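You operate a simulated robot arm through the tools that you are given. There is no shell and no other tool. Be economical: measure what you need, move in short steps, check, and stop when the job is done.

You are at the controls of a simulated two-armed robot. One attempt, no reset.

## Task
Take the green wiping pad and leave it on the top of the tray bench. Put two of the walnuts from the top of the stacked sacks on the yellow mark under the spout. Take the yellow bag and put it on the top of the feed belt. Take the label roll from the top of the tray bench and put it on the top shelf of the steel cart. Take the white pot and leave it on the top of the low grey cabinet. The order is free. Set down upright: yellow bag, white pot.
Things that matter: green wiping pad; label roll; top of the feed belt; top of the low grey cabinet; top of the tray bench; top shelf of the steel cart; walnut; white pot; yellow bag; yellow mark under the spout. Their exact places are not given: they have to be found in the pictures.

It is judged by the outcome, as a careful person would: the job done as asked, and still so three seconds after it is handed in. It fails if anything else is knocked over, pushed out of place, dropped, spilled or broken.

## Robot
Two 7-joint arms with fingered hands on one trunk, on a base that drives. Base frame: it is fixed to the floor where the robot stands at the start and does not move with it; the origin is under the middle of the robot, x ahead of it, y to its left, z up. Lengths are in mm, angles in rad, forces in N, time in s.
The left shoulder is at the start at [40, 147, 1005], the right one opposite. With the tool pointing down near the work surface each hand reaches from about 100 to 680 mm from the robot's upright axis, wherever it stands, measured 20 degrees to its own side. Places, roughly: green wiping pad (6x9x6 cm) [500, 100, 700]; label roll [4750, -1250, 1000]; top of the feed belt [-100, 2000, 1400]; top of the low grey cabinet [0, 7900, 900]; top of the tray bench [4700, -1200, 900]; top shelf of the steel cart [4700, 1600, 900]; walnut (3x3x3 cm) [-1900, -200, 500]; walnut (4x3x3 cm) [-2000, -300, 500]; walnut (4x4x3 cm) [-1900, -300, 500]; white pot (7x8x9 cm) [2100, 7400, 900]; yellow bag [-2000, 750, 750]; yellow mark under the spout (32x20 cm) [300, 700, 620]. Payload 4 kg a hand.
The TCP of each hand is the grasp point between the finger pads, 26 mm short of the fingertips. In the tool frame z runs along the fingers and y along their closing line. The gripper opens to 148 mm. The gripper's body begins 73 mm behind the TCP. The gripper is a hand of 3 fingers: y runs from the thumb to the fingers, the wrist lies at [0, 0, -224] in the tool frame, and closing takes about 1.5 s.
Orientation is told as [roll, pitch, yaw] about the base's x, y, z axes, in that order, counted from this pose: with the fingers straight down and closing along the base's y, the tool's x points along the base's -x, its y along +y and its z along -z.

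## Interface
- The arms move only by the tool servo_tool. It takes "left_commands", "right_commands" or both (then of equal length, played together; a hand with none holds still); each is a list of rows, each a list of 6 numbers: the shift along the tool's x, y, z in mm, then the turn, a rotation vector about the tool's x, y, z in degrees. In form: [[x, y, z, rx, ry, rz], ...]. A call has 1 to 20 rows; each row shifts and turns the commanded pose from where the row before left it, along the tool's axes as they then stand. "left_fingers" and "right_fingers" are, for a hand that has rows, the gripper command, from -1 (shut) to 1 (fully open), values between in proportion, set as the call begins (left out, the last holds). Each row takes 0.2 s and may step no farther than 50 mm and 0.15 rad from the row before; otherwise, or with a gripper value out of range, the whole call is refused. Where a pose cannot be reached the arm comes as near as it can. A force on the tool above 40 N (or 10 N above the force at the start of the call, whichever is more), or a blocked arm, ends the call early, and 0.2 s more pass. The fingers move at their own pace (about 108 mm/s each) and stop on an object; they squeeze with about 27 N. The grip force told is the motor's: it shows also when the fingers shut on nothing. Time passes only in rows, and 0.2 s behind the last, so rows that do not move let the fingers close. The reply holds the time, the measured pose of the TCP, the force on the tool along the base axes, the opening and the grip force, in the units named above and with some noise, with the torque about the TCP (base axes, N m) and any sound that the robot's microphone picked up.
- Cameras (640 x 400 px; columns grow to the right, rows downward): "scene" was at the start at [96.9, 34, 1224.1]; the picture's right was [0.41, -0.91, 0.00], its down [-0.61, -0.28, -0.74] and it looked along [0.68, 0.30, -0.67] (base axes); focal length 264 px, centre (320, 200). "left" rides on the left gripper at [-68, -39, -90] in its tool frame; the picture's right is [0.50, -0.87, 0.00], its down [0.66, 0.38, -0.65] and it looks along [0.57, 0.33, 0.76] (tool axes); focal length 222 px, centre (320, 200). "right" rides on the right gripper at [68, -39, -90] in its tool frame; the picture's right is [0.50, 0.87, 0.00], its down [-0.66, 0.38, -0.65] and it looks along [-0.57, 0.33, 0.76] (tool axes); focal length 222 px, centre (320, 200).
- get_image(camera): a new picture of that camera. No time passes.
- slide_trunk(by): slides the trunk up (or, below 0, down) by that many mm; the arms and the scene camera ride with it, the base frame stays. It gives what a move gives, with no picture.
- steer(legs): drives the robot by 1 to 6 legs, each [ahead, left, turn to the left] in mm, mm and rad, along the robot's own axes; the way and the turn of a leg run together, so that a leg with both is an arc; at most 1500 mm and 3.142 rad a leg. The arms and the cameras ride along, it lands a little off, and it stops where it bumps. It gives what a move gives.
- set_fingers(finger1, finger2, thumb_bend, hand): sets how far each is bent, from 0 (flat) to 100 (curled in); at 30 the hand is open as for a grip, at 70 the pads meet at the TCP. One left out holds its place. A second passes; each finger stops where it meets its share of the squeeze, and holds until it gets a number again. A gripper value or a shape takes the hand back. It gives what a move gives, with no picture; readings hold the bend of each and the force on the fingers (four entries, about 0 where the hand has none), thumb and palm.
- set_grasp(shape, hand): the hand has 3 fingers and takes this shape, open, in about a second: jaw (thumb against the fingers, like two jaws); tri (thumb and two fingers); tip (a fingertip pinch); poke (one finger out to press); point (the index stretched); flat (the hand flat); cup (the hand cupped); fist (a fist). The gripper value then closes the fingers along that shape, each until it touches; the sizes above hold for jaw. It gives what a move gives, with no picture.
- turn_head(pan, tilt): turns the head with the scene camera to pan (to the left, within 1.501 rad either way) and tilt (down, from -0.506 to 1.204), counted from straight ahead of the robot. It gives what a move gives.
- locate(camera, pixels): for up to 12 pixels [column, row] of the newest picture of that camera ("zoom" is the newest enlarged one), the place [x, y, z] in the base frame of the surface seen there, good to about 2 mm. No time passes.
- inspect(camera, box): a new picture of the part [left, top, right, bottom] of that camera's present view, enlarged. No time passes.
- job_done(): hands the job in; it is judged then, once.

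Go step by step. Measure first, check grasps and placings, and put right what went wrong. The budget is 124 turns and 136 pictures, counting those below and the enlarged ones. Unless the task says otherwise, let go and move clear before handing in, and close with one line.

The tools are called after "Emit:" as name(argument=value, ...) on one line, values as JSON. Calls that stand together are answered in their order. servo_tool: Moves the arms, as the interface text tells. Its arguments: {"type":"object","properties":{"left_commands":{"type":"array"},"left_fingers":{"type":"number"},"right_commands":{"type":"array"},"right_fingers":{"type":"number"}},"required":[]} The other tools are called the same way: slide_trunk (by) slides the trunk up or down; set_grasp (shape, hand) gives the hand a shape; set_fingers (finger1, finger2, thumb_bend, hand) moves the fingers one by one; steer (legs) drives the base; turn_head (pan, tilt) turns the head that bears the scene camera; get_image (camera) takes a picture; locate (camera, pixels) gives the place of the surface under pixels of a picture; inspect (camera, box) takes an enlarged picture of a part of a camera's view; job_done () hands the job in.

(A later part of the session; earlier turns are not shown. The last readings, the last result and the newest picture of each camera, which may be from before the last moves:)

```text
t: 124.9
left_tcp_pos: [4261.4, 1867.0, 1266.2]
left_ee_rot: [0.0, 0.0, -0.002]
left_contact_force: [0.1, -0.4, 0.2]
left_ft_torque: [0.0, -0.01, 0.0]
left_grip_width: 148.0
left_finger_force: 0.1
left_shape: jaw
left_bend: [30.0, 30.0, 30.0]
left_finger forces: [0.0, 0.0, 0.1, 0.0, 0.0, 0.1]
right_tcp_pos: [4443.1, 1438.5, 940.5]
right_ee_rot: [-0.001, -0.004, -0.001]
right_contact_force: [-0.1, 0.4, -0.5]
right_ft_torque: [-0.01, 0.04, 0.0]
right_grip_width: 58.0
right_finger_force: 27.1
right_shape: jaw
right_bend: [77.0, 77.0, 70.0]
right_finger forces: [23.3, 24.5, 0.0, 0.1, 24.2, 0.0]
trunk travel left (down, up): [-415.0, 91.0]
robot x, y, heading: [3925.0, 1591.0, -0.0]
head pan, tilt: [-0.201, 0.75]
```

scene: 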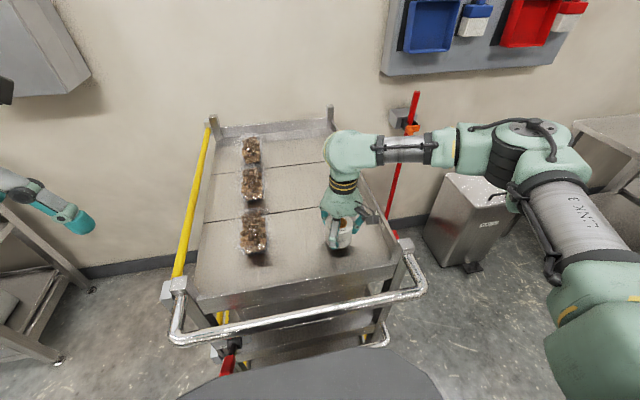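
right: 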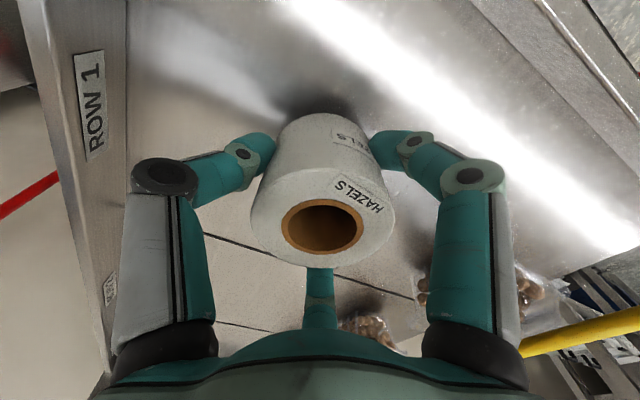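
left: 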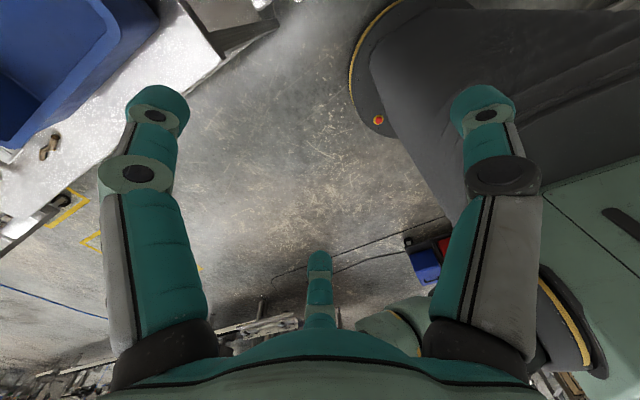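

No contact yet, so I'll continue 1–2 mm per row.

Emit:
servo_tool(right_commands=[[0, 0, 1.5, 0, 0, 0], [0, 0, 1.5, 0, 0, 0], [0, 0, 1.5, 0, 0, 0], [0, 0, 0, 0, 0, 0]])

Emit:
inspect(camera="scene", box=[290, 170, 410, 270])

```text
t: 125.9
left_tcp_pos: [4260.1, 1866.2, 1266.3]
left_ee_rot: [0.0, -0.001, -0.002]
left_contact_force: [0.0, -1.0, 0.8]
left_ft_torque: [0.01, -0.03, -0.01]
left_grip_width: 148.2
left_finger_force: 0.1
left_shape: jaw
left_bend: [30.0, 30.0, 30.0]
left_finger forces: [0.0, 0.0, 0.0, 0.1, 0.0, 0.0]
right_tcp_pos: [4443.0, 1437.5, 938.6]
right_ee_rot: [0.001, -0.007, 0.001]
right_contact_force: [0.5, -1.6, 14.0]
right_ft_torque: [-0.14, 0.03, 0.04]
right_grip_width: 58.1
right_finger_force: 27.0
right_shape: jaw
right_bend: [77.0, 77.0, 70.0]
right_finger forces: [25.2, 25.8, 0.0, 0.1, 27.7, 0.1]
trunk travel left (down, up): [-415.0, 91.0]
robot x, y, heading: [3925.5, 1590.9, 0.001]
head pan, tilt: [-0.201, 0.75]
```

```text
4.00 times, centred on (350, 220) of scene
```

zoom: 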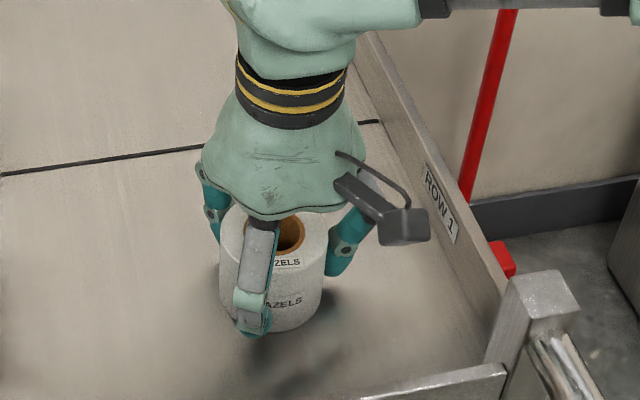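

It is on the shelf. I'll release, rise and retract.

Emit:
servo_tool(right_commands=[[0, 0, -0.5, 0, 0, 0], [0, 0, 0, 0, 0, 0], [0, 0, 0, 0, 0, 0], [0, 0, -20, 0, 0, 0], [0, 0, -45, 0, 0, 0], [0, 0, -45, 0, 0, 0], [0, 0, -45, 0, 0, 0], [0, 0, -45, 0, 0, 0], [45, 0, 0, 0, 0, 0], [45, 0, 0, 0, 0, 0]], right_fingers=0.35)

Emit:
get_image(camera="scene")

```text
t: 128.1
left_tcp_pos: [4259.5, 1866.2, 1267.1]
left_ee_rot: [-0.001, -0.003, -0.002]
left_contact_force: [-0.3, 0.6, 0.4]
left_ft_torque: [-0.02, -0.04, -0.01]
left_grip_width: 147.9
left_finger_force: 0.0
left_shape: jaw
left_bend: [30.0, 30.0, 30.0]
left_finger forces: [0.0, 0.0, 0.0, 0.0, 0.0, 0.0]
right_tcp_pos: [4349.8, 1437.4, 1137.3]
right_ee_rot: [0.0, -0.005, -0.001]
right_contact_force: [-0.2, 0.0, 1.0]
right_ft_torque: [-0.01, -0.01, 0.0]
right_grip_width: 99.5
right_finger_force: 0.1
right_shape: jaw
right_bend: [29.0, 29.0, 72.0]
right_finger forces: [0.1, 0.0, 0.1, 0.1, 0.1, 0.1]
trunk travel left (down, up): [-415.0, 91.0]
robot x, y, heading: [3927.5, 1586.9, -0.001]
head pan, tilt: [-0.201, 0.75]
```

```text
86 pictures are left
```

scene: 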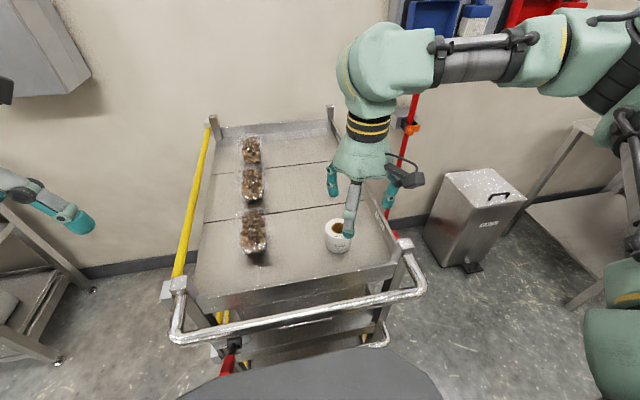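

The roll stands at (338,235) on the cart. Next is the white pot: I'll back up, turn left and view the aisle.

Emit:
steer(legs=[[-400, 0, 0], [0, 0, 1.75]])

Emit:
servo_tool(left_commands=[[0, 0, 40, 0, 0, 0], [0, 0, 40, 0, 0, 0], [0, 0, 40, 0, 0, 0]], right_commands=[[0, -40, 0, 0, 0, 0], [0, -40, 0, 0, 0, 0], [0, -40, 0, 0, 0, 0]])

Emit:
turn_head(pan=0, tilt=0.3)

Emit:
get_image(camera="scene")

```text
t: 134.8
left_tcp_pos: [3194.9, 1872.5, 1267.1]
left_ee_rot: [0.0, -0.001, 1.739]
left_contact_force: [0.7, 0.0, 0.7]
left_ft_torque: [0.0, 0.03, -0.01]
left_grip_width: 147.8
left_finger_force: 0.1
left_shape: jaw
left_bend: [30.0, 30.0, 30.0]
left_finger forces: [0.1, 0.1, 0.0, 0.0, 0.0, 0.0]
right_tcp_pos: [3602.5, 2034.3, 1137.0]
right_ee_rot: [-0.002, -0.003, 1.742]
right_contact_force: [0.7, -0.5, 1.1]
right_ft_torque: [0.02, -0.02, 0.0]
right_grip_width: 99.5
right_finger_force: 0.1
right_shape: jaw
right_bend: [29.0, 29.0, 72.0]
right_finger forces: [0.0, 0.0, 0.0, 0.0, 0.1, 0.1]
trunk travel left (down, up): [-415.0, 91.0]
robot x, y, heading: [3527.2, 1591.0, 1.737]
head pan, tilt: [-0.201, 0.75]
```

```text
t: 135.6
left_tcp_pos: [3195.0, 1871.9, 1146.8]
left_ee_rot: [0.0, -0.001, 1.739]
left_contact_force: [-0.1, -0.3, 0.2]
left_ft_torque: [-0.02, 0.02, 0.01]
left_grip_width: 148.1
left_finger_force: 0.1
left_shape: jaw
left_bend: [30.0, 30.0, 30.0]
left_finger forces: [0.0, 0.1, 0.1, 0.0, 0.0, 0.1]
right_tcp_pos: [3720.6, 2052.7, 1134.9]
right_ee_rot: [0.0, -0.003, 1.742]
right_contact_force: [0.7, 0.0, 0.8]
right_ft_torque: [0.01, 0.02, -0.02]
right_grip_width: 99.7
right_finger_force: 0.2
right_shape: jaw
right_bend: [29.0, 29.0, 72.0]
right_finger forces: [0.0, 0.0, 0.0, 0.0, 0.0, 0.0]
trunk travel left (down, up): [-415.0, 91.0]
robot x, y, heading: [3524.0, 1591.1, 1.74]
head pan, tilt: [-0.201, 0.75]
```

```text
t: 136.5
left_tcp_pos: [3193.9, 1871.8, 1146.7]
left_ee_rot: [0.0, -0.001, 1.738]
left_contact_force: [-0.8, 0.0, -0.5]
left_ft_torque: [-0.01, 0.02, -0.02]
left_grip_width: 148.0
left_finger_force: 0.0
left_shape: jaw
left_bend: [30.0, 30.0, 30.0]
left_finger forces: [0.0, 0.1, 0.0, 0.0, 0.0, 0.0]
right_tcp_pos: [3719.1, 2054.2, 1136.0]
right_ee_rot: [-0.001, -0.003, 1.742]
right_contact_force: [-0.1, 0.4, -0.6]
right_ft_torque: [0.0, 0.02, -0.03]
right_grip_width: 99.6
right_finger_force: 0.0
right_shape: jaw
right_bend: [29.0, 29.0, 72.0]
right_finger forces: [0.1, 0.0, 0.0, 0.0, 0.1, 0.1]
trunk travel left (down, up): [-415.0, 91.0]
robot x, y, heading: [3521.8, 1589.2, 1.732]
head pan, tilt: [0.0, 0.3]
```

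```text
85 pictures are left
```

scene: 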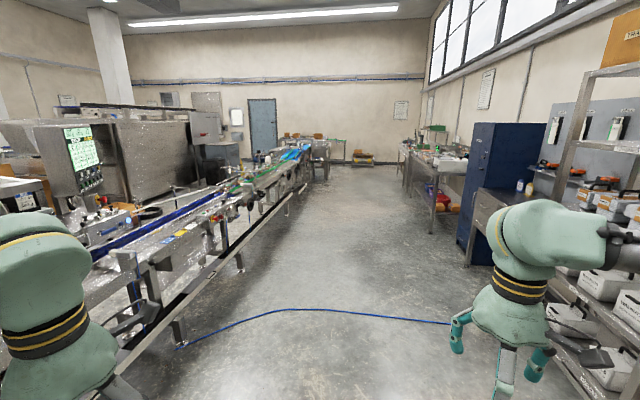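

The long conveyor is left and tables are right, with a thin blue line on the floor at (300,310). I'll locate key points along the aisle.

Emit:
locate(camera="scene", pixels=[[180, 345], [300, 310], [450, 323], [240, 268], [320, 178], [300, 150], [290, 140], [262, 130], [355, 163], [432, 235], [408, 195], [470, 265]])

Emit:
inspect(camera="scene", box=[180, 90, 400, 220])

```text
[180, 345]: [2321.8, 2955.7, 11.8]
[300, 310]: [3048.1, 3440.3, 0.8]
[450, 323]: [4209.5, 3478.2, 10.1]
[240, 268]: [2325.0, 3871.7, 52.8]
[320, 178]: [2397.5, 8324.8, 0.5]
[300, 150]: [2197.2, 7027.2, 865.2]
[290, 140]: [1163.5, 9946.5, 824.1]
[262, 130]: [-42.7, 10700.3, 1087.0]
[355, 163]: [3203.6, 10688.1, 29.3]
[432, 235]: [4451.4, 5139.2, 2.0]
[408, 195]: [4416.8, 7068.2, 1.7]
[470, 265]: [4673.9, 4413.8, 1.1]
```

```text
2.91 times, centred on (290, 155) of scene
```

zoom: 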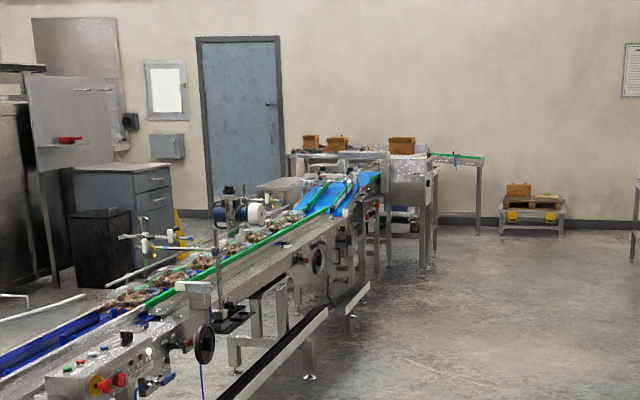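

The aisle (x≈2330–4450) is free apart from a thin hose flat on the floor. I'll drive up it to y≈6000.

Emit:
steer(legs=[[0, 0, -0.085], [1500, 0, 0], [1500, 0, 0], [1400, 0, 0]])

Emit:
turn_head(pan=0.6, tilt=0.35)

Emit:
get_image(camera="scene")

```text
t: 158.1
left_tcp_pos: [2905.4, 6317.5, 1146.0]
left_ee_rot: [0.0, -0.001, 1.645]
left_contact_force: [-0.2, -0.3, 0.1]
left_ft_torque: [0.0, 0.0, -0.01]
left_grip_width: 148.1
left_finger_force: 0.0
left_shape: jaw
left_bend: [30.0, 30.0, 30.0]
left_finger forces: [0.1, 0.0, 0.1, 0.1, 0.0, 0.0]
right_tcp_pos: [3444.9, 6449.5, 1136.8]
right_ee_rot: [0.0, -0.002, 1.646]
right_contact_force: [-1.0, 0.4, -0.2]
right_ft_torque: [-0.02, -0.01, -0.03]
right_grip_width: 99.7
right_finger_force: 0.2
right_shape: jaw
right_bend: [29.0, 29.0, 72.0]
right_finger forces: [0.1, 0.0, 0.0, 0.1, 0.1, 0.0]
trunk travel left (down, up): [-415.0, 91.0]
robot x, y, heading: [3206.0, 6004.6, 1.643]
head pan, tilt: [0.0, 0.3]
```

```text
t: 159.1
left_tcp_pos: [2905.3, 6318.5, 1147.6]
left_ee_rot: [0.0, -0.001, 1.645]
left_contact_force: [-0.5, 0.3, -0.2]
left_ft_torque: [0.0, 0.0, 0.03]
left_grip_width: 147.7
left_finger_force: 0.1
left_shape: jaw
left_bend: [30.0, 30.0, 30.0]
left_finger forces: [0.0, 0.1, 0.0, 0.0, 0.0, 0.0]
right_tcp_pos: [3444.7, 6449.9, 1136.6]
right_ee_rot: [0.0, -0.002, 1.647]
right_contact_force: [0.7, 0.2, 0.7]
right_ft_torque: [-0.02, 0.03, -0.03]
right_grip_width: 99.5
right_finger_force: 0.0
right_shape: jaw
right_bend: [29.0, 29.0, 72.0]
right_finger forces: [0.0, 0.0, 0.1, 0.0, 0.0, 0.0]
trunk travel left (down, up): [-415.0, 91.0]
robot x, y, heading: [3208.6, 6007.8, 1.646]
head pan, tilt: [0.6, 0.351]
```

```text
83 pictures are left
```

scene: 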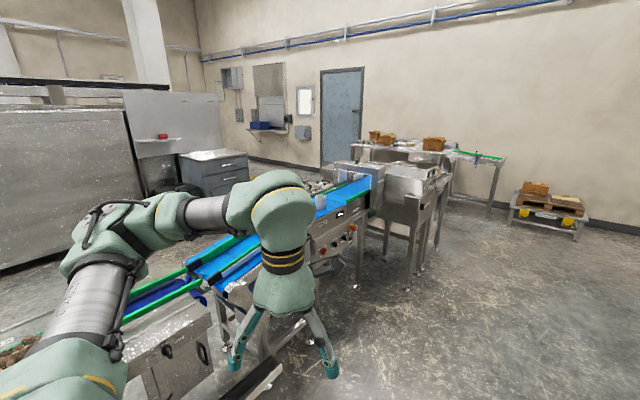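

The white pot is on the blue belt at (320,201), and the low grey cabinet is at (215,165) beyond the line. I'll zoom in for positions and a route.

Emit:
inspect(camera="scene", box=[290, 120, 530, 270])

Emit:
locate(camera="scene", pixels=[[320, 200], [340, 200], [215, 158], [205, 190], [240, 170], [375, 150], [435, 145], [495, 165], [488, 218], [437, 238], [415, 270], [390, 255]])

```text
2.67 times, centred on (410, 195) of scene
```

zoom: 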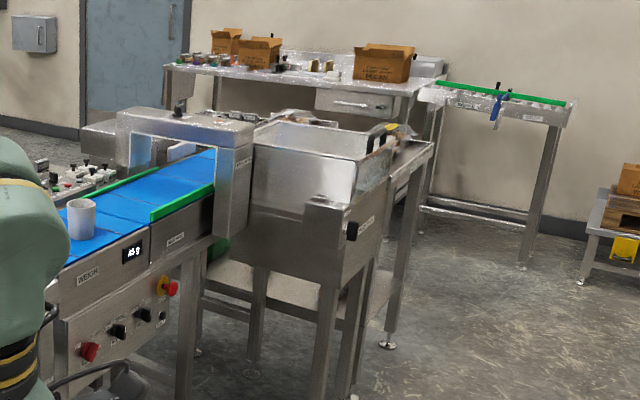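

```text
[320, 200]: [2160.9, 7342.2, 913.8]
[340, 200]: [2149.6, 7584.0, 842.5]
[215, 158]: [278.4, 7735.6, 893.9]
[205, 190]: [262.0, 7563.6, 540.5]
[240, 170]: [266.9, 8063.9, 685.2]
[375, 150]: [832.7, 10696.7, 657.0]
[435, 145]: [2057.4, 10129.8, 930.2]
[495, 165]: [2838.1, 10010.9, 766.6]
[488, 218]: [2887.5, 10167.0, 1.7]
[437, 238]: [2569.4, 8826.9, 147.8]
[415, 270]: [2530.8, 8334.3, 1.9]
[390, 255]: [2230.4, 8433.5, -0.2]
```

The pot is at about (2150,7345), belt z≈843–865, and the cabinet top is z≈894 at x<280. I'll drive to face the pot from the aisle side.

Emit:
steer(legs=[[1500, 0, 0], [0, 0, 1.495], [250, 0, 0]])

Emit:
turn_head(pan=0.15, tilt=0.6)

Emit:
get_image(camera="scene")

Emit:
turn_head(pan=-0.8, tilt=0.4)

Emit:
get_image(camera="scene")

```text
t: 171.6
left_tcp_pos: [2511.3, 7218.1, 1147.4]
left_ee_rot: [-0.001, -0.002, -3.135]
left_contact_force: [1.1, -0.4, 0.2]
left_ft_torque: [0.03, 0.05, 0.05]
left_grip_width: 147.8
left_finger_force: 0.1
left_shape: jaw
left_bend: [30.0, 30.0, 30.0]
left_finger forces: [0.0, 0.0, 0.0, 0.0, 0.0, 0.0]
right_tcp_pos: [2417.4, 7764.8, 1136.3]
right_ee_rot: [0.001, -0.006, -3.132]
right_contact_force: [-0.2, -0.6, 0.2]
right_ft_torque: [0.03, 0.0, 0.0]
right_grip_width: 99.6
right_finger_force: 0.0
right_shape: jaw
right_bend: [29.0, 29.0, 72.0]
right_finger forces: [0.0, 0.0, 0.0, 0.0, 0.0, 0.0]
trunk travel left (down, up): [-415.0, 91.0]
robot x, y, heading: [2843.3, 7497.7, -3.141]
head pan, tilt: [0.6, 0.351]
```

```text
t: 172.5
left_tcp_pos: [2509.8, 7217.7, 1146.1]
left_ee_rot: [0.001, 0.0, -3.134]
left_contact_force: [0.0, -0.1, 1.0]
left_ft_torque: [-0.02, 0.02, 0.0]
left_grip_width: 147.9
left_finger_force: 0.0
left_shape: jaw
left_bend: [30.0, 30.0, 30.0]
left_finger forces: [0.0, 0.0, 0.0, 0.0, 0.0, 0.0]
right_tcp_pos: [2414.2, 7765.3, 1135.8]
right_ee_rot: [0.0, -0.003, -3.133]
right_contact_force: [-0.9, 0.0, -0.1]
right_ft_torque: [0.01, 0.01, 0.0]
right_grip_width: 99.4
right_finger_force: 0.1
right_shape: jaw
right_bend: [29.0, 29.0, 72.0]
right_finger forces: [0.0, 0.1, 0.0, 0.0, 0.0, 0.0]
trunk travel left (down, up): [-415.0, 91.0]
robot x, y, heading: [2843.5, 7497.4, -3.137]
head pan, tilt: [0.15, 0.6]
```

```text
81 pictures are left
```

scene: 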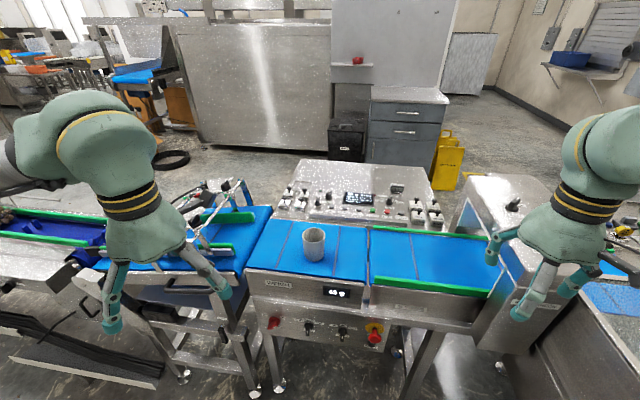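

```text
t: 173.8
left_tcp_pos: [2510.5, 7218.7, 1148.2]
left_ee_rot: [0.0, 0.0, -3.135]
left_contact_force: [-0.1, 0.1, 0.6]
left_ft_torque: [0.0, 0.04, 0.0]
left_grip_width: 147.8
left_finger_force: 0.0
left_shape: jaw
left_bend: [30.0, 30.0, 30.0]
left_finger forces: [0.0, 0.0, 0.0, 0.0, 0.1, 0.0]
right_tcp_pos: [2416.2, 7766.1, 1136.3]
right_ee_rot: [0.001, -0.003, -3.132]
right_contact_force: [1.0, 0.2, 0.7]
right_ft_torque: [0.01, 0.0, -0.04]
right_grip_width: 100.0
right_finger_force: 0.1
right_shape: jaw
right_bend: [29.0, 29.0, 72.0]
right_finger forces: [0.0, 0.0, 0.1, 0.0, 0.0, 0.1]
trunk travel left (down, up): [-415.0, 91.0]
robot x, y, heading: [2840.2, 7497.6, -3.135]
head pan, tilt: [-0.799, 0.4]
```

```text
80 pictures are left
```

scene: 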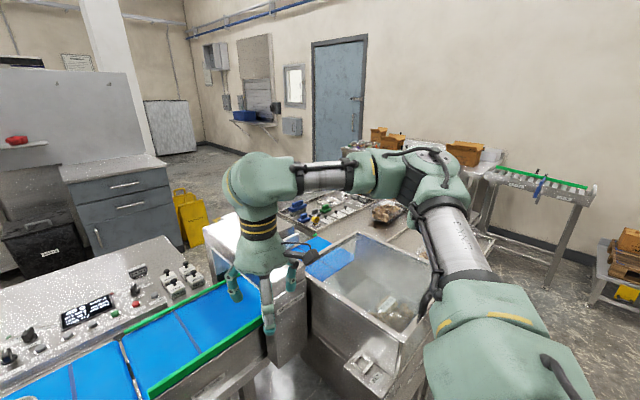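

The pot was at (313,243) in the first view. I'll look back at it and locate the pot and machine edge.

Emit:
servo_tool(right_commands=[[40, -20, -30, 0, 0, 0], [40, -20, -20, 0, 0, 0], [40, 0, 0, 0, 0, 0]])

Emit:
turn_head(pan=0.15, tilt=0.75)

Emit:
inspect(camera="scene", box=[220, 100, 440, 290])

Emit:
get_image(camera="scene")

```text
refused: row 1 steps farther than a row can; nothing moved
```

```text
t: 175.0
left_tcp_pos: [2510.0, 7216.5, 1146.8]
left_ee_rot: [0.001, 0.0, -3.134]
left_contact_force: [0.9, 0.6, 0.0]
left_ft_torque: [0.02, 0.0, 0.01]
left_grip_width: 148.1
left_finger_force: 0.1
left_shape: jaw
left_bend: [30.0, 30.0, 30.0]
left_finger forces: [0.0, 0.0, 0.0, 0.0, 0.0, 0.0]
right_tcp_pos: [2415.0, 7765.4, 1135.1]
right_ee_rot: [0.001, -0.002, -3.133]
right_contact_force: [-0.1, 0.0, -0.2]
right_ft_torque: [-0.03, 0.01, -0.01]
right_grip_width: 99.7
right_finger_force: 0.0
right_shape: jaw
right_bend: [29.0, 29.0, 72.0]
right_finger forces: [0.0, 0.0, 0.0, 0.0, 0.0, 0.0]
trunk travel left (down, up): [-415.0, 91.0]
robot x, y, heading: [2842.3, 7499.7, -3.133]
head pan, tilt: [0.15, 0.75]
```

```text
2.11 times, centred on (330, 195) of scene
```

zoom: 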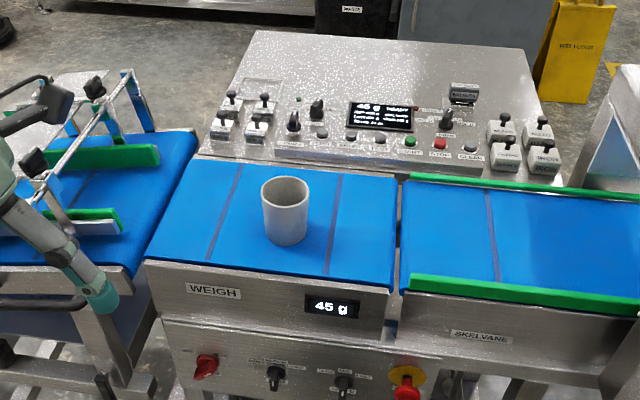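

```text
78 pictures are left
```

scene: 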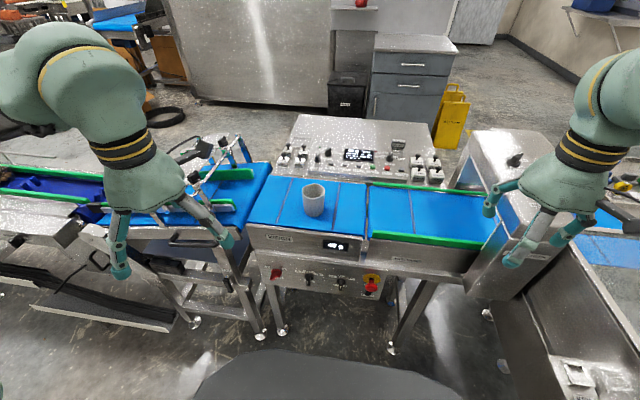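

The pot stands on the weigh belt ("45 g") at zoom (285,210). I'll locate its rim and the machine front.

Emit:
locate(camera="zoom", pixels=[[264, 190], [306, 190], [285, 178], [285, 204], [285, 241], [245, 250], [330, 270], [180, 280], [210, 365], [405, 385], [390, 300], [100, 295]])

Emit:
locate(camera="scene", pixels=[[250, 170], [230, 150], [205, 165], [240, 205], [262, 335], [280, 330], [392, 350], [370, 290], [275, 272], [180, 240], [195, 320], [330, 360]])

```text
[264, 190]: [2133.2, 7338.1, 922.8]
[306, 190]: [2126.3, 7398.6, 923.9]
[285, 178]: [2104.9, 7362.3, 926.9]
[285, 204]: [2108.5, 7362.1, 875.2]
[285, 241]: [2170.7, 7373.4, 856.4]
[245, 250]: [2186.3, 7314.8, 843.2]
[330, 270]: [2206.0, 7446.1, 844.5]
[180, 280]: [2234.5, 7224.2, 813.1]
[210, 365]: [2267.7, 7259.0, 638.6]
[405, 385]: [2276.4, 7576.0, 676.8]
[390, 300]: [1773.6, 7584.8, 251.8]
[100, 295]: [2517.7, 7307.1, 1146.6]
```

```text
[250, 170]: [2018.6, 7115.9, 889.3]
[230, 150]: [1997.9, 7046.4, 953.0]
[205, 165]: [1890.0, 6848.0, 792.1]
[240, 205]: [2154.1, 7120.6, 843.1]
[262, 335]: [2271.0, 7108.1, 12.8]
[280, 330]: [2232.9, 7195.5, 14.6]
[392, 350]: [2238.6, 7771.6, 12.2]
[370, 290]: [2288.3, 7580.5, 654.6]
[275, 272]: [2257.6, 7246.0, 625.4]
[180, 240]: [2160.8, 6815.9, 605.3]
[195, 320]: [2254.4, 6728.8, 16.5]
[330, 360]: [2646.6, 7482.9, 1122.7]
```

The pot is centred near (2135,7368), belt z 843, rim z≈926. I'll tuck the right hand, advance 150 mm and bring the left hand above the pot.

Emit:
servo_tool(right_commands=[[40, 0, -20, 0, 0, 0], [40, 0, -20, 0, 0, 0], [40, 0, -20, 0, 0, 0], [40, 0, 0, 0, 0, 0]])

Emit:
steer(legs=[[150, 0, 0]])

Emit:
servo_tool(left_commands=[[-40, -25, 0, 0, 0, 0], [-40, -25, 0, 0, 0, 0], [-40, -25, 0, 0, 0, 0], [-40, -25, 0, 0, 0, 0], [-40, -25, 0, 0, 0, 0], [-25, -25, 0, 0, 0, 0], [0, 0, 45, 0, 0, 0], [0, 0, 45, 0, 0, 0], [0, 0, 0, 0, 0, 0]], left_fingers=0.4)

Emit:
get_image(camera="left")

Emit:
get_image(camera="scene")

```text
t: 176.0
left_tcp_pos: [2511.2, 7217.6, 1147.7]
left_ee_rot: [0.0, -0.001, -3.135]
left_contact_force: [-0.7, -1.0, -0.4]
left_ft_torque: [0.0, 0.01, 0.0]
left_grip_width: 147.6
left_finger_force: 0.0
left_shape: jaw
left_bend: [30.0, 30.0, 30.0]
left_finger forces: [0.1, 0.0, 0.0, 0.0, 0.0, 0.0]
right_tcp_pos: [2578.7, 7767.7, 1195.9]
right_ee_rot: [0.001, -0.005, -3.132]
right_contact_force: [-0.6, -0.8, -0.3]
right_ft_torque: [0.04, 0.05, 0.03]
right_grip_width: 99.7
right_finger_force: 0.0
right_shape: jaw
right_bend: [29.0, 29.0, 72.0]
right_finger forces: [0.0, 0.1, 0.1, 0.1, 0.0, 0.0]
trunk travel left (down, up): [-415.0, 91.0]
robot x, y, heading: [2840.9, 7497.8, -3.137]
head pan, tilt: [0.15, 0.75]
```

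```text
t: 177.3
left_tcp_pos: [2362.6, 7217.6, 1148.1]
left_ee_rot: [0.0, -0.004, -3.137]
left_contact_force: [0.4, 0.1, 0.0]
left_ft_torque: [-0.02, 0.04, -0.02]
left_grip_width: 148.0
left_finger_force: 0.1
left_shape: jaw
left_bend: [30.0, 30.0, 30.0]
left_finger forces: [0.0, 0.1, 0.0, 0.0, 0.0, 0.0]
right_tcp_pos: [2429.8, 7766.3, 1196.2]
right_ee_rot: [-0.001, -0.005, -3.133]
right_contact_force: [0.5, 0.1, 0.7]
right_ft_torque: [0.02, 0.04, -0.02]
right_grip_width: 99.7
right_finger_force: 0.1
right_shape: jaw
right_bend: [29.0, 29.0, 72.0]
right_finger forces: [0.1, 0.0, 0.0, 0.0, 0.0, 0.0]
trunk travel left (down, up): [-415.0, 91.0]
robot x, y, heading: [2694.9, 7499.3, -3.135]
head pan, tilt: [0.15, 0.75]
```

```text
t: 179.3
left_tcp_pos: [2134.0, 7368.3, 1057.9]
left_ee_rot: [0.0, -0.002, -3.135]
left_contact_force: [0.6, 0.6, 0.4]
left_ft_torque: [-0.02, -0.01, 0.03]
left_grip_width: 103.7
left_finger_force: 0.0
left_shape: jaw
left_bend: [28.0, 28.0, 74.0]
left_finger forces: [0.0, 0.1, 0.1, 0.0, 0.0, 0.0]
right_tcp_pos: [2427.5, 7767.2, 1194.0]
right_ee_rot: [0.002, -0.004, -3.133]
right_contact_force: [-0.2, 0.6, 0.7]
right_ft_torque: [0.0, 0.02, 0.01]
right_grip_width: 99.6
right_finger_force: 0.1
right_shape: jaw
right_bend: [29.0, 29.0, 72.0]
right_finger forces: [0.0, 0.1, 0.0, 0.1, 0.0, 0.1]
trunk travel left (down, up): [-415.0, 91.0]
robot x, y, heading: [2695.0, 7497.7, -3.137]
head pan, tilt: [0.15, 0.75]
```

```text
77 pictures are left
```

left: 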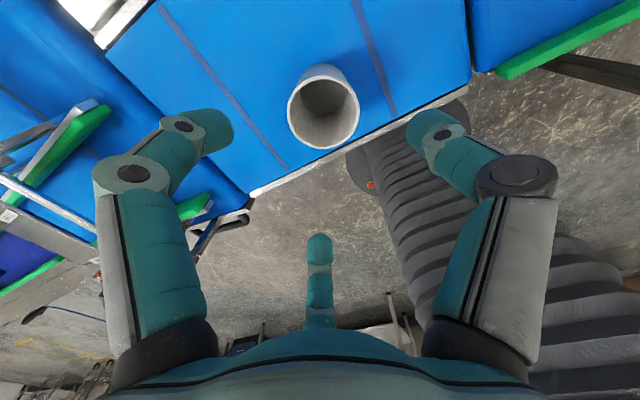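

```text
76 pictures are left
```

scene: 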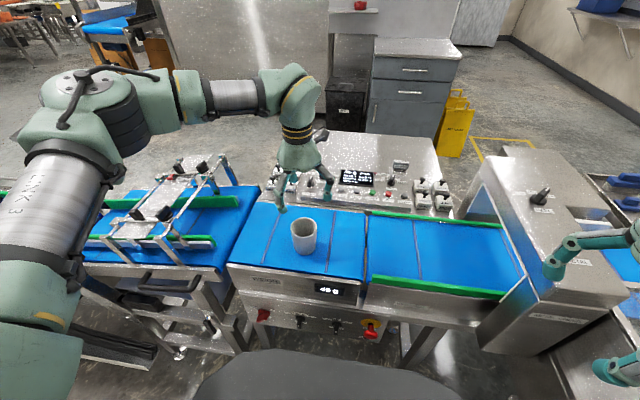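

I'll verify the pot's rim position with the left wrist camera.

Emit:
locate(camera="left", pixels=[[289, 112], [358, 112], [323, 81], [325, 148], [298, 90], [349, 136], [325, 68]])

```text
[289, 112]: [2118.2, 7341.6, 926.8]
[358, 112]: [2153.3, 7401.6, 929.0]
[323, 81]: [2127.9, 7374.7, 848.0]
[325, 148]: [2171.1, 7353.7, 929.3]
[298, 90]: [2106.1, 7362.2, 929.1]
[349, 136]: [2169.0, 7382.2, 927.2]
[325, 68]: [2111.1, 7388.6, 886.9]
```

The rim centre is (2137,7371) and the TCP is within 4 mm. I'll adjust and descend to z≈895.

Emit:
servo_tool(left_commands=[[3, -3, 40, 0, 0, 0], [0, 0, 40, 0, 0, 0], [0, 0, 40, 0, 0, 0], [0, 0, 30, 0, 0, 0], [0, 0, 13, 0, 0, 0], [0, 0, 0, 0, 0, 0]])

Emit:
get_image(camera="left")

```text
t: 180.8
left_tcp_pos: [2137.5, 7367.6, 893.5]
left_ee_rot: [0.001, -0.001, -3.135]
left_contact_force: [0.5, -0.5, 0.3]
left_ft_torque: [-0.01, 0.02, 0.01]
left_grip_width: 104.0
left_finger_force: 0.1
left_shape: jaw
left_bend: [28.0, 28.0, 74.0]
left_finger forces: [0.0, 0.0, 0.0, 0.1, 0.0, 0.1]
right_tcp_pos: [2427.6, 7767.3, 1195.1]
right_ee_rot: [0.0, -0.003, -3.134]
right_contact_force: [0.4, -0.1, 0.5]
right_ft_torque: [0.0, 0.01, -0.02]
right_grip_width: 99.6
right_finger_force: 0.2
right_shape: jaw
right_bend: [29.0, 29.0, 72.0]
right_finger forces: [0.0, 0.1, 0.0, 0.1, 0.0, 0.0]
trunk travel left (down, up): [-415.0, 91.0]
robot x, y, heading: [2695.4, 7497.3, -3.138]
head pan, tilt: [0.15, 0.75]
```

```text
75 pictures are left
```

left: 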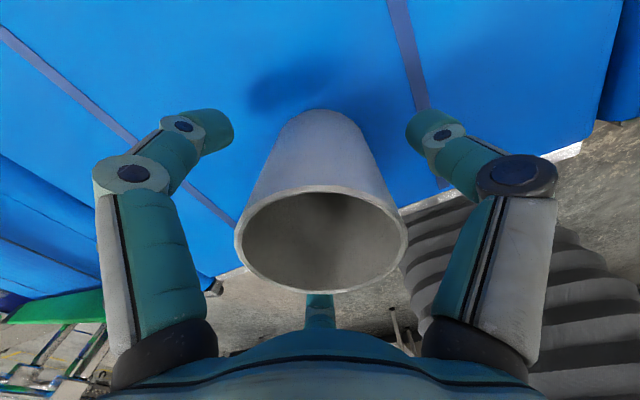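

Emit:
servo_tool(left_commands=[[0, 0, 0, 0, 0, 0], [0, 0, 0, 0, 0, 0], [0, 0, 0, 0, 0, 0], [0, 0, 0, 0, 0, 0], [0, 0, 0, 0, 0, 0], [0, 0, 0, 0, 0, 0]], left_fingers=-1)

Emit:
get_image(camera="left")

```text
t: 182.2
left_tcp_pos: [2138.1, 7369.8, 894.5]
left_ee_rot: [-0.001, 0.001, -3.137]
left_contact_force: [0.5, 0.2, 0.5]
left_ft_torque: [0.01, 0.01, 0.03]
left_grip_width: 55.3
left_finger_force: 26.7
left_shape: jaw
left_bend: [77.0, 77.0, 70.0]
left_finger forces: [24.0, 23.8, 0.0, 0.0, 23.9, 0.0]
right_tcp_pos: [2426.5, 7768.1, 1196.4]
right_ee_rot: [0.001, -0.004, -3.133]
right_contact_force: [-0.1, -0.6, 0.0]
right_ft_torque: [-0.01, -0.01, -0.02]
right_grip_width: 99.7
right_finger_force: 0.0
right_shape: jaw
right_bend: [29.0, 29.0, 72.0]
right_finger forces: [0.0, 0.1, 0.0, 0.0, 0.1, 0.0]
trunk travel left (down, up): [-415.0, 91.0]
robot x, y, heading: [2691.0, 7496.0, -3.141]
head pan, tilt: [0.15, 0.75]
```

```text
74 pictures are left
```

left: 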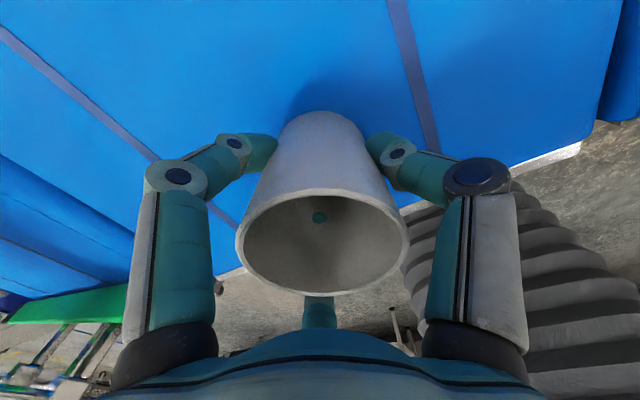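

The pot is gripped (55 mm, all fingers loaded, TCP 51 mm above its base). I'll lift, retract and back out, then view the route north.

Emit:
servo_tool(left_commands=[[0, 0, -20, 0, 0, 0], [0, 0, -45, 0, 0, 0], [0, 0, -45, 0, 0, 0], [0, 0, -45, 0, 0, 0], [0, 0, -45, 0, 0, 0], [0, 0, -45, 0, 0, 0], [40, 0, 0, 0, 0, 0], [40, 0, 0, 0, 0, 0], [40, 0, 0, 0, 0, 0], [40, 0, 0, 0, 0, 0], [0, 0, 0, 0, 0, 0]])

Emit:
steer(legs=[[-500, 0, 0], [0, 0, -1.0]])

Emit:
turn_head(pan=0.0, tilt=0.4)

Emit:
get_image(camera="scene")

```text
t: 184.6
left_tcp_pos: [2297.6, 7369.4, 1139.5]
left_ee_rot: [0.0, 0.0, -3.134]
left_contact_force: [0.2, -0.8, -0.9]
left_ft_torque: [-0.02, -0.01, -0.03]
left_grip_width: 55.5
left_finger_force: 27.1
left_shape: jaw
left_bend: [77.0, 77.0, 70.0]
left_finger forces: [24.0, 23.8, 0.0, 0.0, 23.9, 0.1]
right_tcp_pos: [2426.1, 7766.8, 1195.4]
right_ee_rot: [-0.001, -0.003, -3.132]
right_contact_force: [-0.4, -0.5, -0.7]
right_ft_torque: [0.0, 0.01, 0.01]
right_grip_width: 99.6
right_finger_force: 0.0
right_shape: jaw
right_bend: [29.0, 29.0, 72.0]
right_finger forces: [0.0, 0.0, 0.0, 0.1, 0.0, 0.0]
trunk travel left (down, up): [-415.0, 91.0]
robot x, y, heading: [2693.7, 7499.0, -3.137]
head pan, tilt: [0.15, 0.75]
```

```text
t: 190.1
left_tcp_pos: [2873.9, 7762.0, 1138.0]
left_ee_rot: [-0.001, 0.001, 2.151]
left_contact_force: [0.1, -1.0, 0.3]
left_ft_torque: [-0.02, 0.02, -0.06]
left_grip_width: 55.2
left_finger_force: 27.0
left_shape: jaw
left_bend: [77.0, 77.0, 70.0]
left_finger forces: [23.9, 23.8, 0.1, 0.1, 23.8, 0.0]
right_tcp_pos: [3278.9, 7870.5, 1195.5]
right_ee_rot: [0.001, -0.003, 2.154]
right_contact_force: [-0.3, 0.0, 0.1]
right_ft_torque: [0.0, 0.0, -0.05]
right_grip_width: 99.6
right_finger_force: 0.1
right_shape: jaw
right_bend: [29.0, 29.0, 72.0]
right_finger forces: [0.1, 0.0, 0.0, 0.0, 0.0, 0.0]
trunk travel left (down, up): [-415.0, 91.0]
robot x, y, heading: [3192.7, 7499.7, 2.145]
head pan, tilt: [0.15, 0.75]
```

```text
t: 190.9
left_tcp_pos: [2874.9, 7761.2, 1138.4]
left_ee_rot: [-0.001, -0.001, 2.152]
left_contact_force: [0.6, 0.5, 0.1]
left_ft_torque: [0.01, 0.01, 0.01]
left_grip_width: 55.7
left_finger_force: 26.5
left_shape: jaw
left_bend: [77.0, 77.0, 70.0]
left_finger forces: [23.8, 23.8, 0.0, 0.1, 23.8, 0.1]
right_tcp_pos: [3276.9, 7871.3, 1194.5]
right_ee_rot: [-0.001, -0.003, 2.153]
right_contact_force: [0.3, 1.3, 1.2]
right_ft_torque: [0.0, -0.04, -0.02]
right_grip_width: 99.5
right_finger_force: 0.1
right_shape: jaw
right_bend: [29.0, 29.0, 72.0]
right_finger forces: [0.0, 0.0, 0.0, 0.0, 0.0, 0.0]
trunk travel left (down, up): [-415.0, 91.0]
robot x, y, heading: [3195.7, 7499.9, 2.15]
head pan, tilt: [0.0, 0.4]
```

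```text
73 pictures are left
```

scene: 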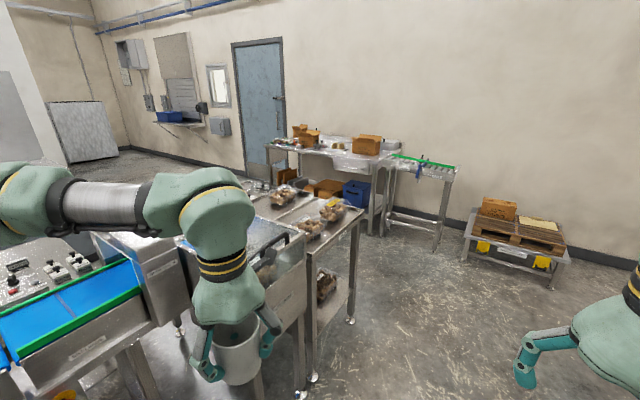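

There's a gap between the outfeed table (leg at (350,320)) and the back packing table (leg at (383,235)). I'll measure it.

Emit:
locate(camera="scene", pixels=[[350, 320], [355, 215], [290, 195], [383, 235], [437, 250], [455, 175], [388, 225], [270, 175], [320, 195], [370, 208], [300, 180], [385, 262]])

Emit:
inspect(camera="scene", box=[230, 130, 470, 290])

```text
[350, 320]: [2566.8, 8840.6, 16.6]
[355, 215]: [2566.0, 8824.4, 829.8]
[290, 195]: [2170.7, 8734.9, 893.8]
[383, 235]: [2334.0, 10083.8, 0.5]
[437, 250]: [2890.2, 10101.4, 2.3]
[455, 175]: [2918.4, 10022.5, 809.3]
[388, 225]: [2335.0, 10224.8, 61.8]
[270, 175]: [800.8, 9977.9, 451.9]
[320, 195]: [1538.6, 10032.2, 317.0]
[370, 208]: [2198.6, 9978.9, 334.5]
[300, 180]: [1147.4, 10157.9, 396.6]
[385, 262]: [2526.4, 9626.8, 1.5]
```

```text
2.50 times, centred on (350, 210) of scene
```

zoom: 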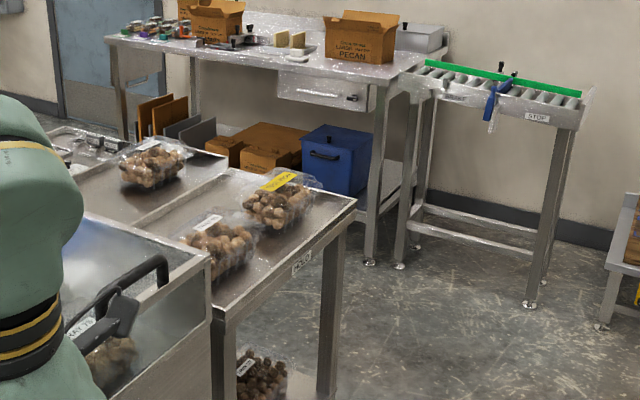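

The gap is y≈8870–9930, wide enough at centre 9400. I'll drive there, turn west and check.

Emit:
steer(legs=[[0, 0, -0.53], [950, 0, 0], [950, 0, 0], [0, 0, 1.52]])

Emit:
get_image(camera="scene")

```text
t: 205.5
left_tcp_pos: [2700.3, 9269.1, 1138.6]
left_ee_rot: [0.0, 0.001, 3.131]
left_contact_force: [0.1, -0.4, -0.4]
left_ft_torque: [0.01, -0.03, -0.02]
left_grip_width: 55.3
left_finger_force: 26.9
left_shape: jaw
left_bend: [77.0, 77.0, 70.0]
left_finger forces: [23.8, 23.8, 0.0, 0.1, 23.9, 0.1]
right_tcp_pos: [2836.3, 9664.2, 1195.3]
right_ee_rot: [0.001, -0.004, 3.136]
right_contact_force: [0.0, -0.6, 0.0]
right_ft_torque: [0.0, 0.0, 0.01]
right_grip_width: 99.4
right_finger_force: 0.0
right_shape: jaw
right_bend: [29.0, 29.0, 72.0]
right_finger forces: [0.0, 0.0, 0.0, 0.1, 0.0, 0.0]
trunk travel left (down, up): [-415.0, 91.0]
robot x, y, heading: [3099.2, 9388.2, 3.128]
head pan, tilt: [0.0, 0.4]
```

```text
71 pictures are left
```

scene: 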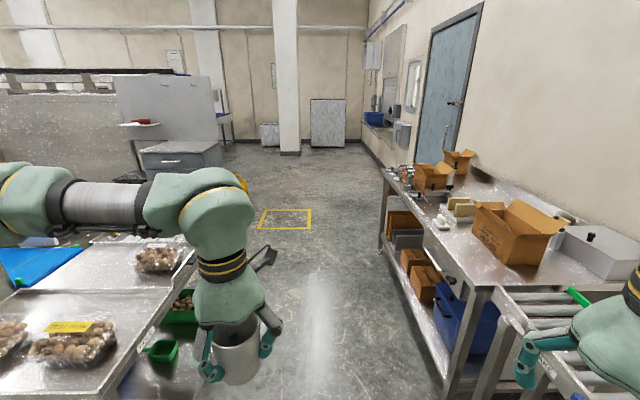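

The corridor west is open. I'll check the protruding green items at (160,350) and the packing table edge.

Emit:
locate(camera="scene", pixels=[[195, 318], [178, 352], [192, 252], [150, 385], [385, 172], [490, 290], [440, 370], [380, 245], [260, 225], [240, 180], [220, 165], [205, 355]])

```text
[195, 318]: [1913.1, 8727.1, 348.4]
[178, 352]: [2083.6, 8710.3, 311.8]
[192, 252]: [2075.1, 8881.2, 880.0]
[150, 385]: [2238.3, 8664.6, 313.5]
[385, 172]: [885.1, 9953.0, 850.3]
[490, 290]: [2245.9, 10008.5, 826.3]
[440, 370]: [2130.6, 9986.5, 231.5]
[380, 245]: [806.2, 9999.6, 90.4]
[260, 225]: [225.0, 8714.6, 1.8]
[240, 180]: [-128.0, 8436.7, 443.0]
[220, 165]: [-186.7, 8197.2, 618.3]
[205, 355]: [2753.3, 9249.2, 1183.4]
```

Corridor y 8890–9950 is confirmed. I'll drive through and round to the cabinet front.

Emit:
steer(legs=[[1450, 0, 0], [700, 0, 0], [0, 0, 1.58], [700, 0, 0]])

Emit:
turn_head(pan=-0.6, tilt=0.45)

Emit:
get_image(camera="scene")

Emit:
turn_head(pan=0.3, tilt=0.45)

Emit:
get_image(camera="scene")

```text
t: 223.4
left_tcp_pos: [1077.5, 8323.4, 1139.6]
left_ee_rot: [0.002, -0.001, -1.572]
left_contact_force: [0.4, 0.5, -0.1]
left_ft_torque: [0.02, 0.0, 0.05]
left_grip_width: 55.0
left_finger_force: 26.9
left_shape: jaw
left_bend: [77.0, 77.0, 70.0]
left_finger forces: [23.8, 23.6, 0.0, 0.0, 23.9, 0.0]
right_tcp_pos: [681.2, 8455.9, 1196.7]
right_ee_rot: [0.001, -0.005, -1.569]
right_contact_force: [0.0, -1.1, -0.1]
right_ft_torque: [-0.02, 0.0, 0.03]
right_grip_width: 99.5
right_finger_force: 0.1
right_shape: jaw
right_bend: [29.0, 29.0, 72.0]
right_finger forces: [0.0, 0.0, 0.1, 0.0, 0.1, 0.0]
trunk travel left (down, up): [-415.0, 91.0]
robot x, y, heading: [954.5, 8715.0, -1.572]
head pan, tilt: [0.0, 0.4]
```

```text
t: 224.4
left_tcp_pos: [1078.3, 8323.5, 1139.3]
left_ee_rot: [-0.001, 0.001, -1.572]
left_contact_force: [0.4, 0.1, -0.3]
left_ft_torque: [0.0, 0.03, 0.03]
left_grip_width: 55.3
left_finger_force: 27.5
left_shape: jaw
left_bend: [77.0, 77.0, 70.0]
left_finger forces: [23.8, 23.5, 0.1, 0.0, 23.9, 0.1]
right_tcp_pos: [681.2, 8455.1, 1194.9]
right_ee_rot: [0.0, -0.004, -1.57]
right_contact_force: [0.6, -0.9, -0.3]
right_ft_torque: [0.0, -0.01, 0.02]
right_grip_width: 99.7
right_finger_force: 0.0
right_shape: jaw
right_bend: [29.0, 29.0, 72.0]
right_finger forces: [0.0, 0.1, 0.0, 0.0, 0.1, 0.1]
trunk travel left (down, up): [-415.0, 91.0]
robot x, y, heading: [952.9, 8721.1, -1.564]
head pan, tilt: [-0.6, 0.45]
```

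```text
70 pictures are left
```

scene: 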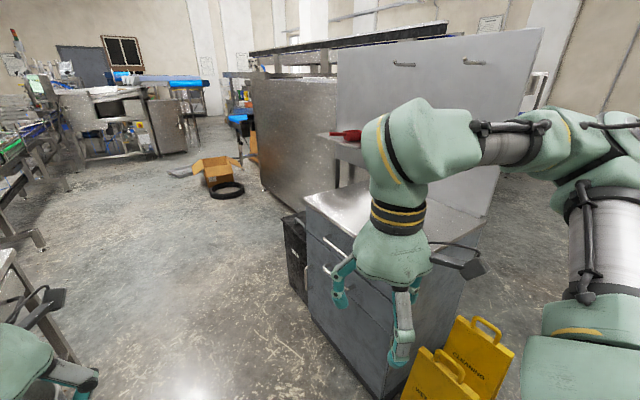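

```text
t: 225.6
left_tcp_pos: [1077.9, 8324.0, 1139.0]
left_ee_rot: [0.0, -0.002, -1.571]
left_contact_force: [0.4, 0.1, -0.1]
left_ft_torque: [0.03, 0.03, -0.02]
left_grip_width: 55.1
left_finger_force: 27.7
left_shape: jaw
left_bend: [77.0, 77.0, 70.0]
left_finger forces: [23.7, 23.7, 0.1, 0.0, 23.9, 0.0]
right_tcp_pos: [681.4, 8454.1, 1195.7]
right_ee_rot: [-0.001, -0.004, -1.571]
right_contact_force: [0.1, 0.2, 0.3]
right_ft_torque: [0.0, 0.02, -0.03]
right_grip_width: 99.6
right_finger_force: 0.1
right_shape: jaw
right_bend: [29.0, 29.0, 72.0]
right_finger forces: [0.1, 0.0, 0.0, 0.1, 0.0, 0.0]
trunk travel left (down, up): [-415.0, 91.0]
robot x, y, heading: [953.1, 8718.1, -1.573]
head pan, tilt: [0.3, 0.45]
```

```text
69 pictures are left
```

scene: 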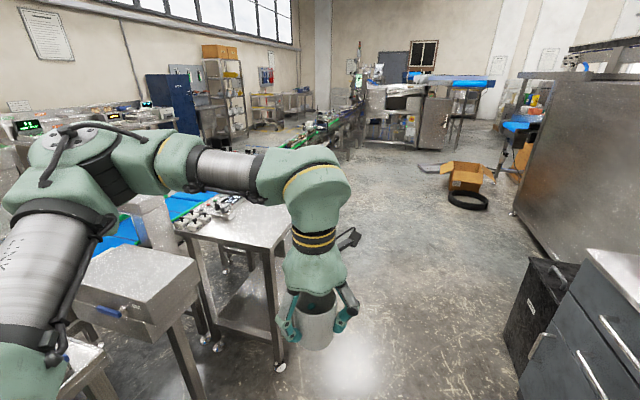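

The cabinet's front faces me at x≈280, and the aisle continues south to the start area. I'll drive in front of the cabinet and face it.

Emit:
steer(legs=[[820, 0, 0], [0, 0, -1.57]])

Emit:
turn_head(pan=0.0, tilt=0.65)

Emit:
get_image(camera="scene")

```text
t: 233.8
left_tcp_pos: [554.3, 7777.7, 1140.1]
left_ee_rot: [0.001, 0.0, 3.138]
left_contact_force: [-0.7, 0.2, -0.5]
left_ft_torque: [-0.01, 0.0, -0.03]
left_grip_width: 55.0
left_finger_force: 26.7
left_shape: jaw
left_bend: [77.0, 77.0, 70.0]
left_finger forces: [23.7, 23.7, 0.1, 0.0, 23.8, 0.0]
right_tcp_pos: [688.2, 8172.6, 1196.1]
right_ee_rot: [-0.001, -0.004, 3.139]
right_contact_force: [0.2, -0.4, -0.6]
right_ft_torque: [-0.02, 0.04, -0.01]
right_grip_width: 99.5
right_finger_force: 0.1
right_shape: jaw
right_bend: [29.0, 29.0, 72.0]
right_finger forces: [0.0, 0.0, 0.0, 0.0, 0.0, 0.1]
trunk travel left (down, up): [-415.0, 91.0]
robot x, y, heading: [950.9, 7898.9, 3.137]
head pan, tilt: [0.3, 0.45]
```

```text
t: 234.6
left_tcp_pos: [555.2, 7777.1, 1139.6]
left_ee_rot: [0.0, -0.001, 3.136]
left_contact_force: [0.6, -0.2, -0.1]
left_ft_torque: [0.02, 0.02, 0.01]
left_grip_width: 55.3
left_finger_force: 27.0
left_shape: jaw
left_bend: [77.0, 77.0, 70.0]
left_finger forces: [23.8, 23.6, 0.0, 0.1, 23.7, 0.0]
right_tcp_pos: [687.9, 8173.2, 1195.0]
right_ee_rot: [-0.002, -0.003, 3.139]
right_contact_force: [-0.1, 0.0, -0.5]
right_ft_torque: [-0.02, -0.02, 0.0]
right_grip_width: 99.5
right_finger_force: 0.1
right_shape: jaw
right_bend: [29.0, 29.0, 72.0]
right_finger forces: [0.0, 0.0, 0.1, 0.0, 0.1, 0.0]
trunk travel left (down, up): [-415.0, 91.0]
robot x, y, heading: [948.7, 7899.6, 3.139]
head pan, tilt: [0.0, 0.649]
```

```text
68 pictures are left
```

scene: 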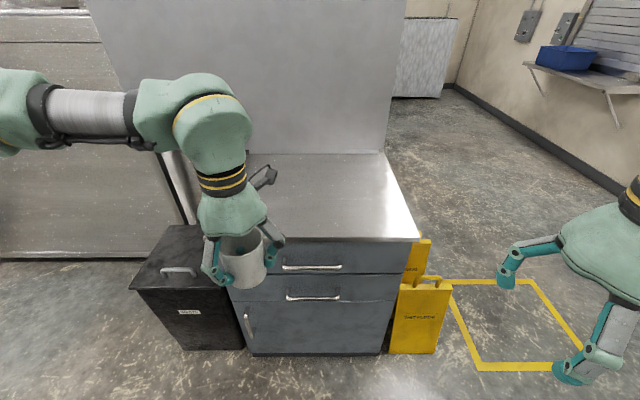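

Emit:
locate(camera="scene", pixels=[[300, 230], [320, 200], [290, 200], [330, 165], [410, 235], [285, 170], [315, 298], [420, 300], [180, 280], [350, 220]])

```text
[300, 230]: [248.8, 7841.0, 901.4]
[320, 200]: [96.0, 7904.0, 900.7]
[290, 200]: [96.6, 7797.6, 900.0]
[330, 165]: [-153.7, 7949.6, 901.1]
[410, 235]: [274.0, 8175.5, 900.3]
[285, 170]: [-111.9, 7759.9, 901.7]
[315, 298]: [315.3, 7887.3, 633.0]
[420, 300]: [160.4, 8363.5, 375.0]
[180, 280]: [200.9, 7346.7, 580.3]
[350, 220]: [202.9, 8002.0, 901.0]
```

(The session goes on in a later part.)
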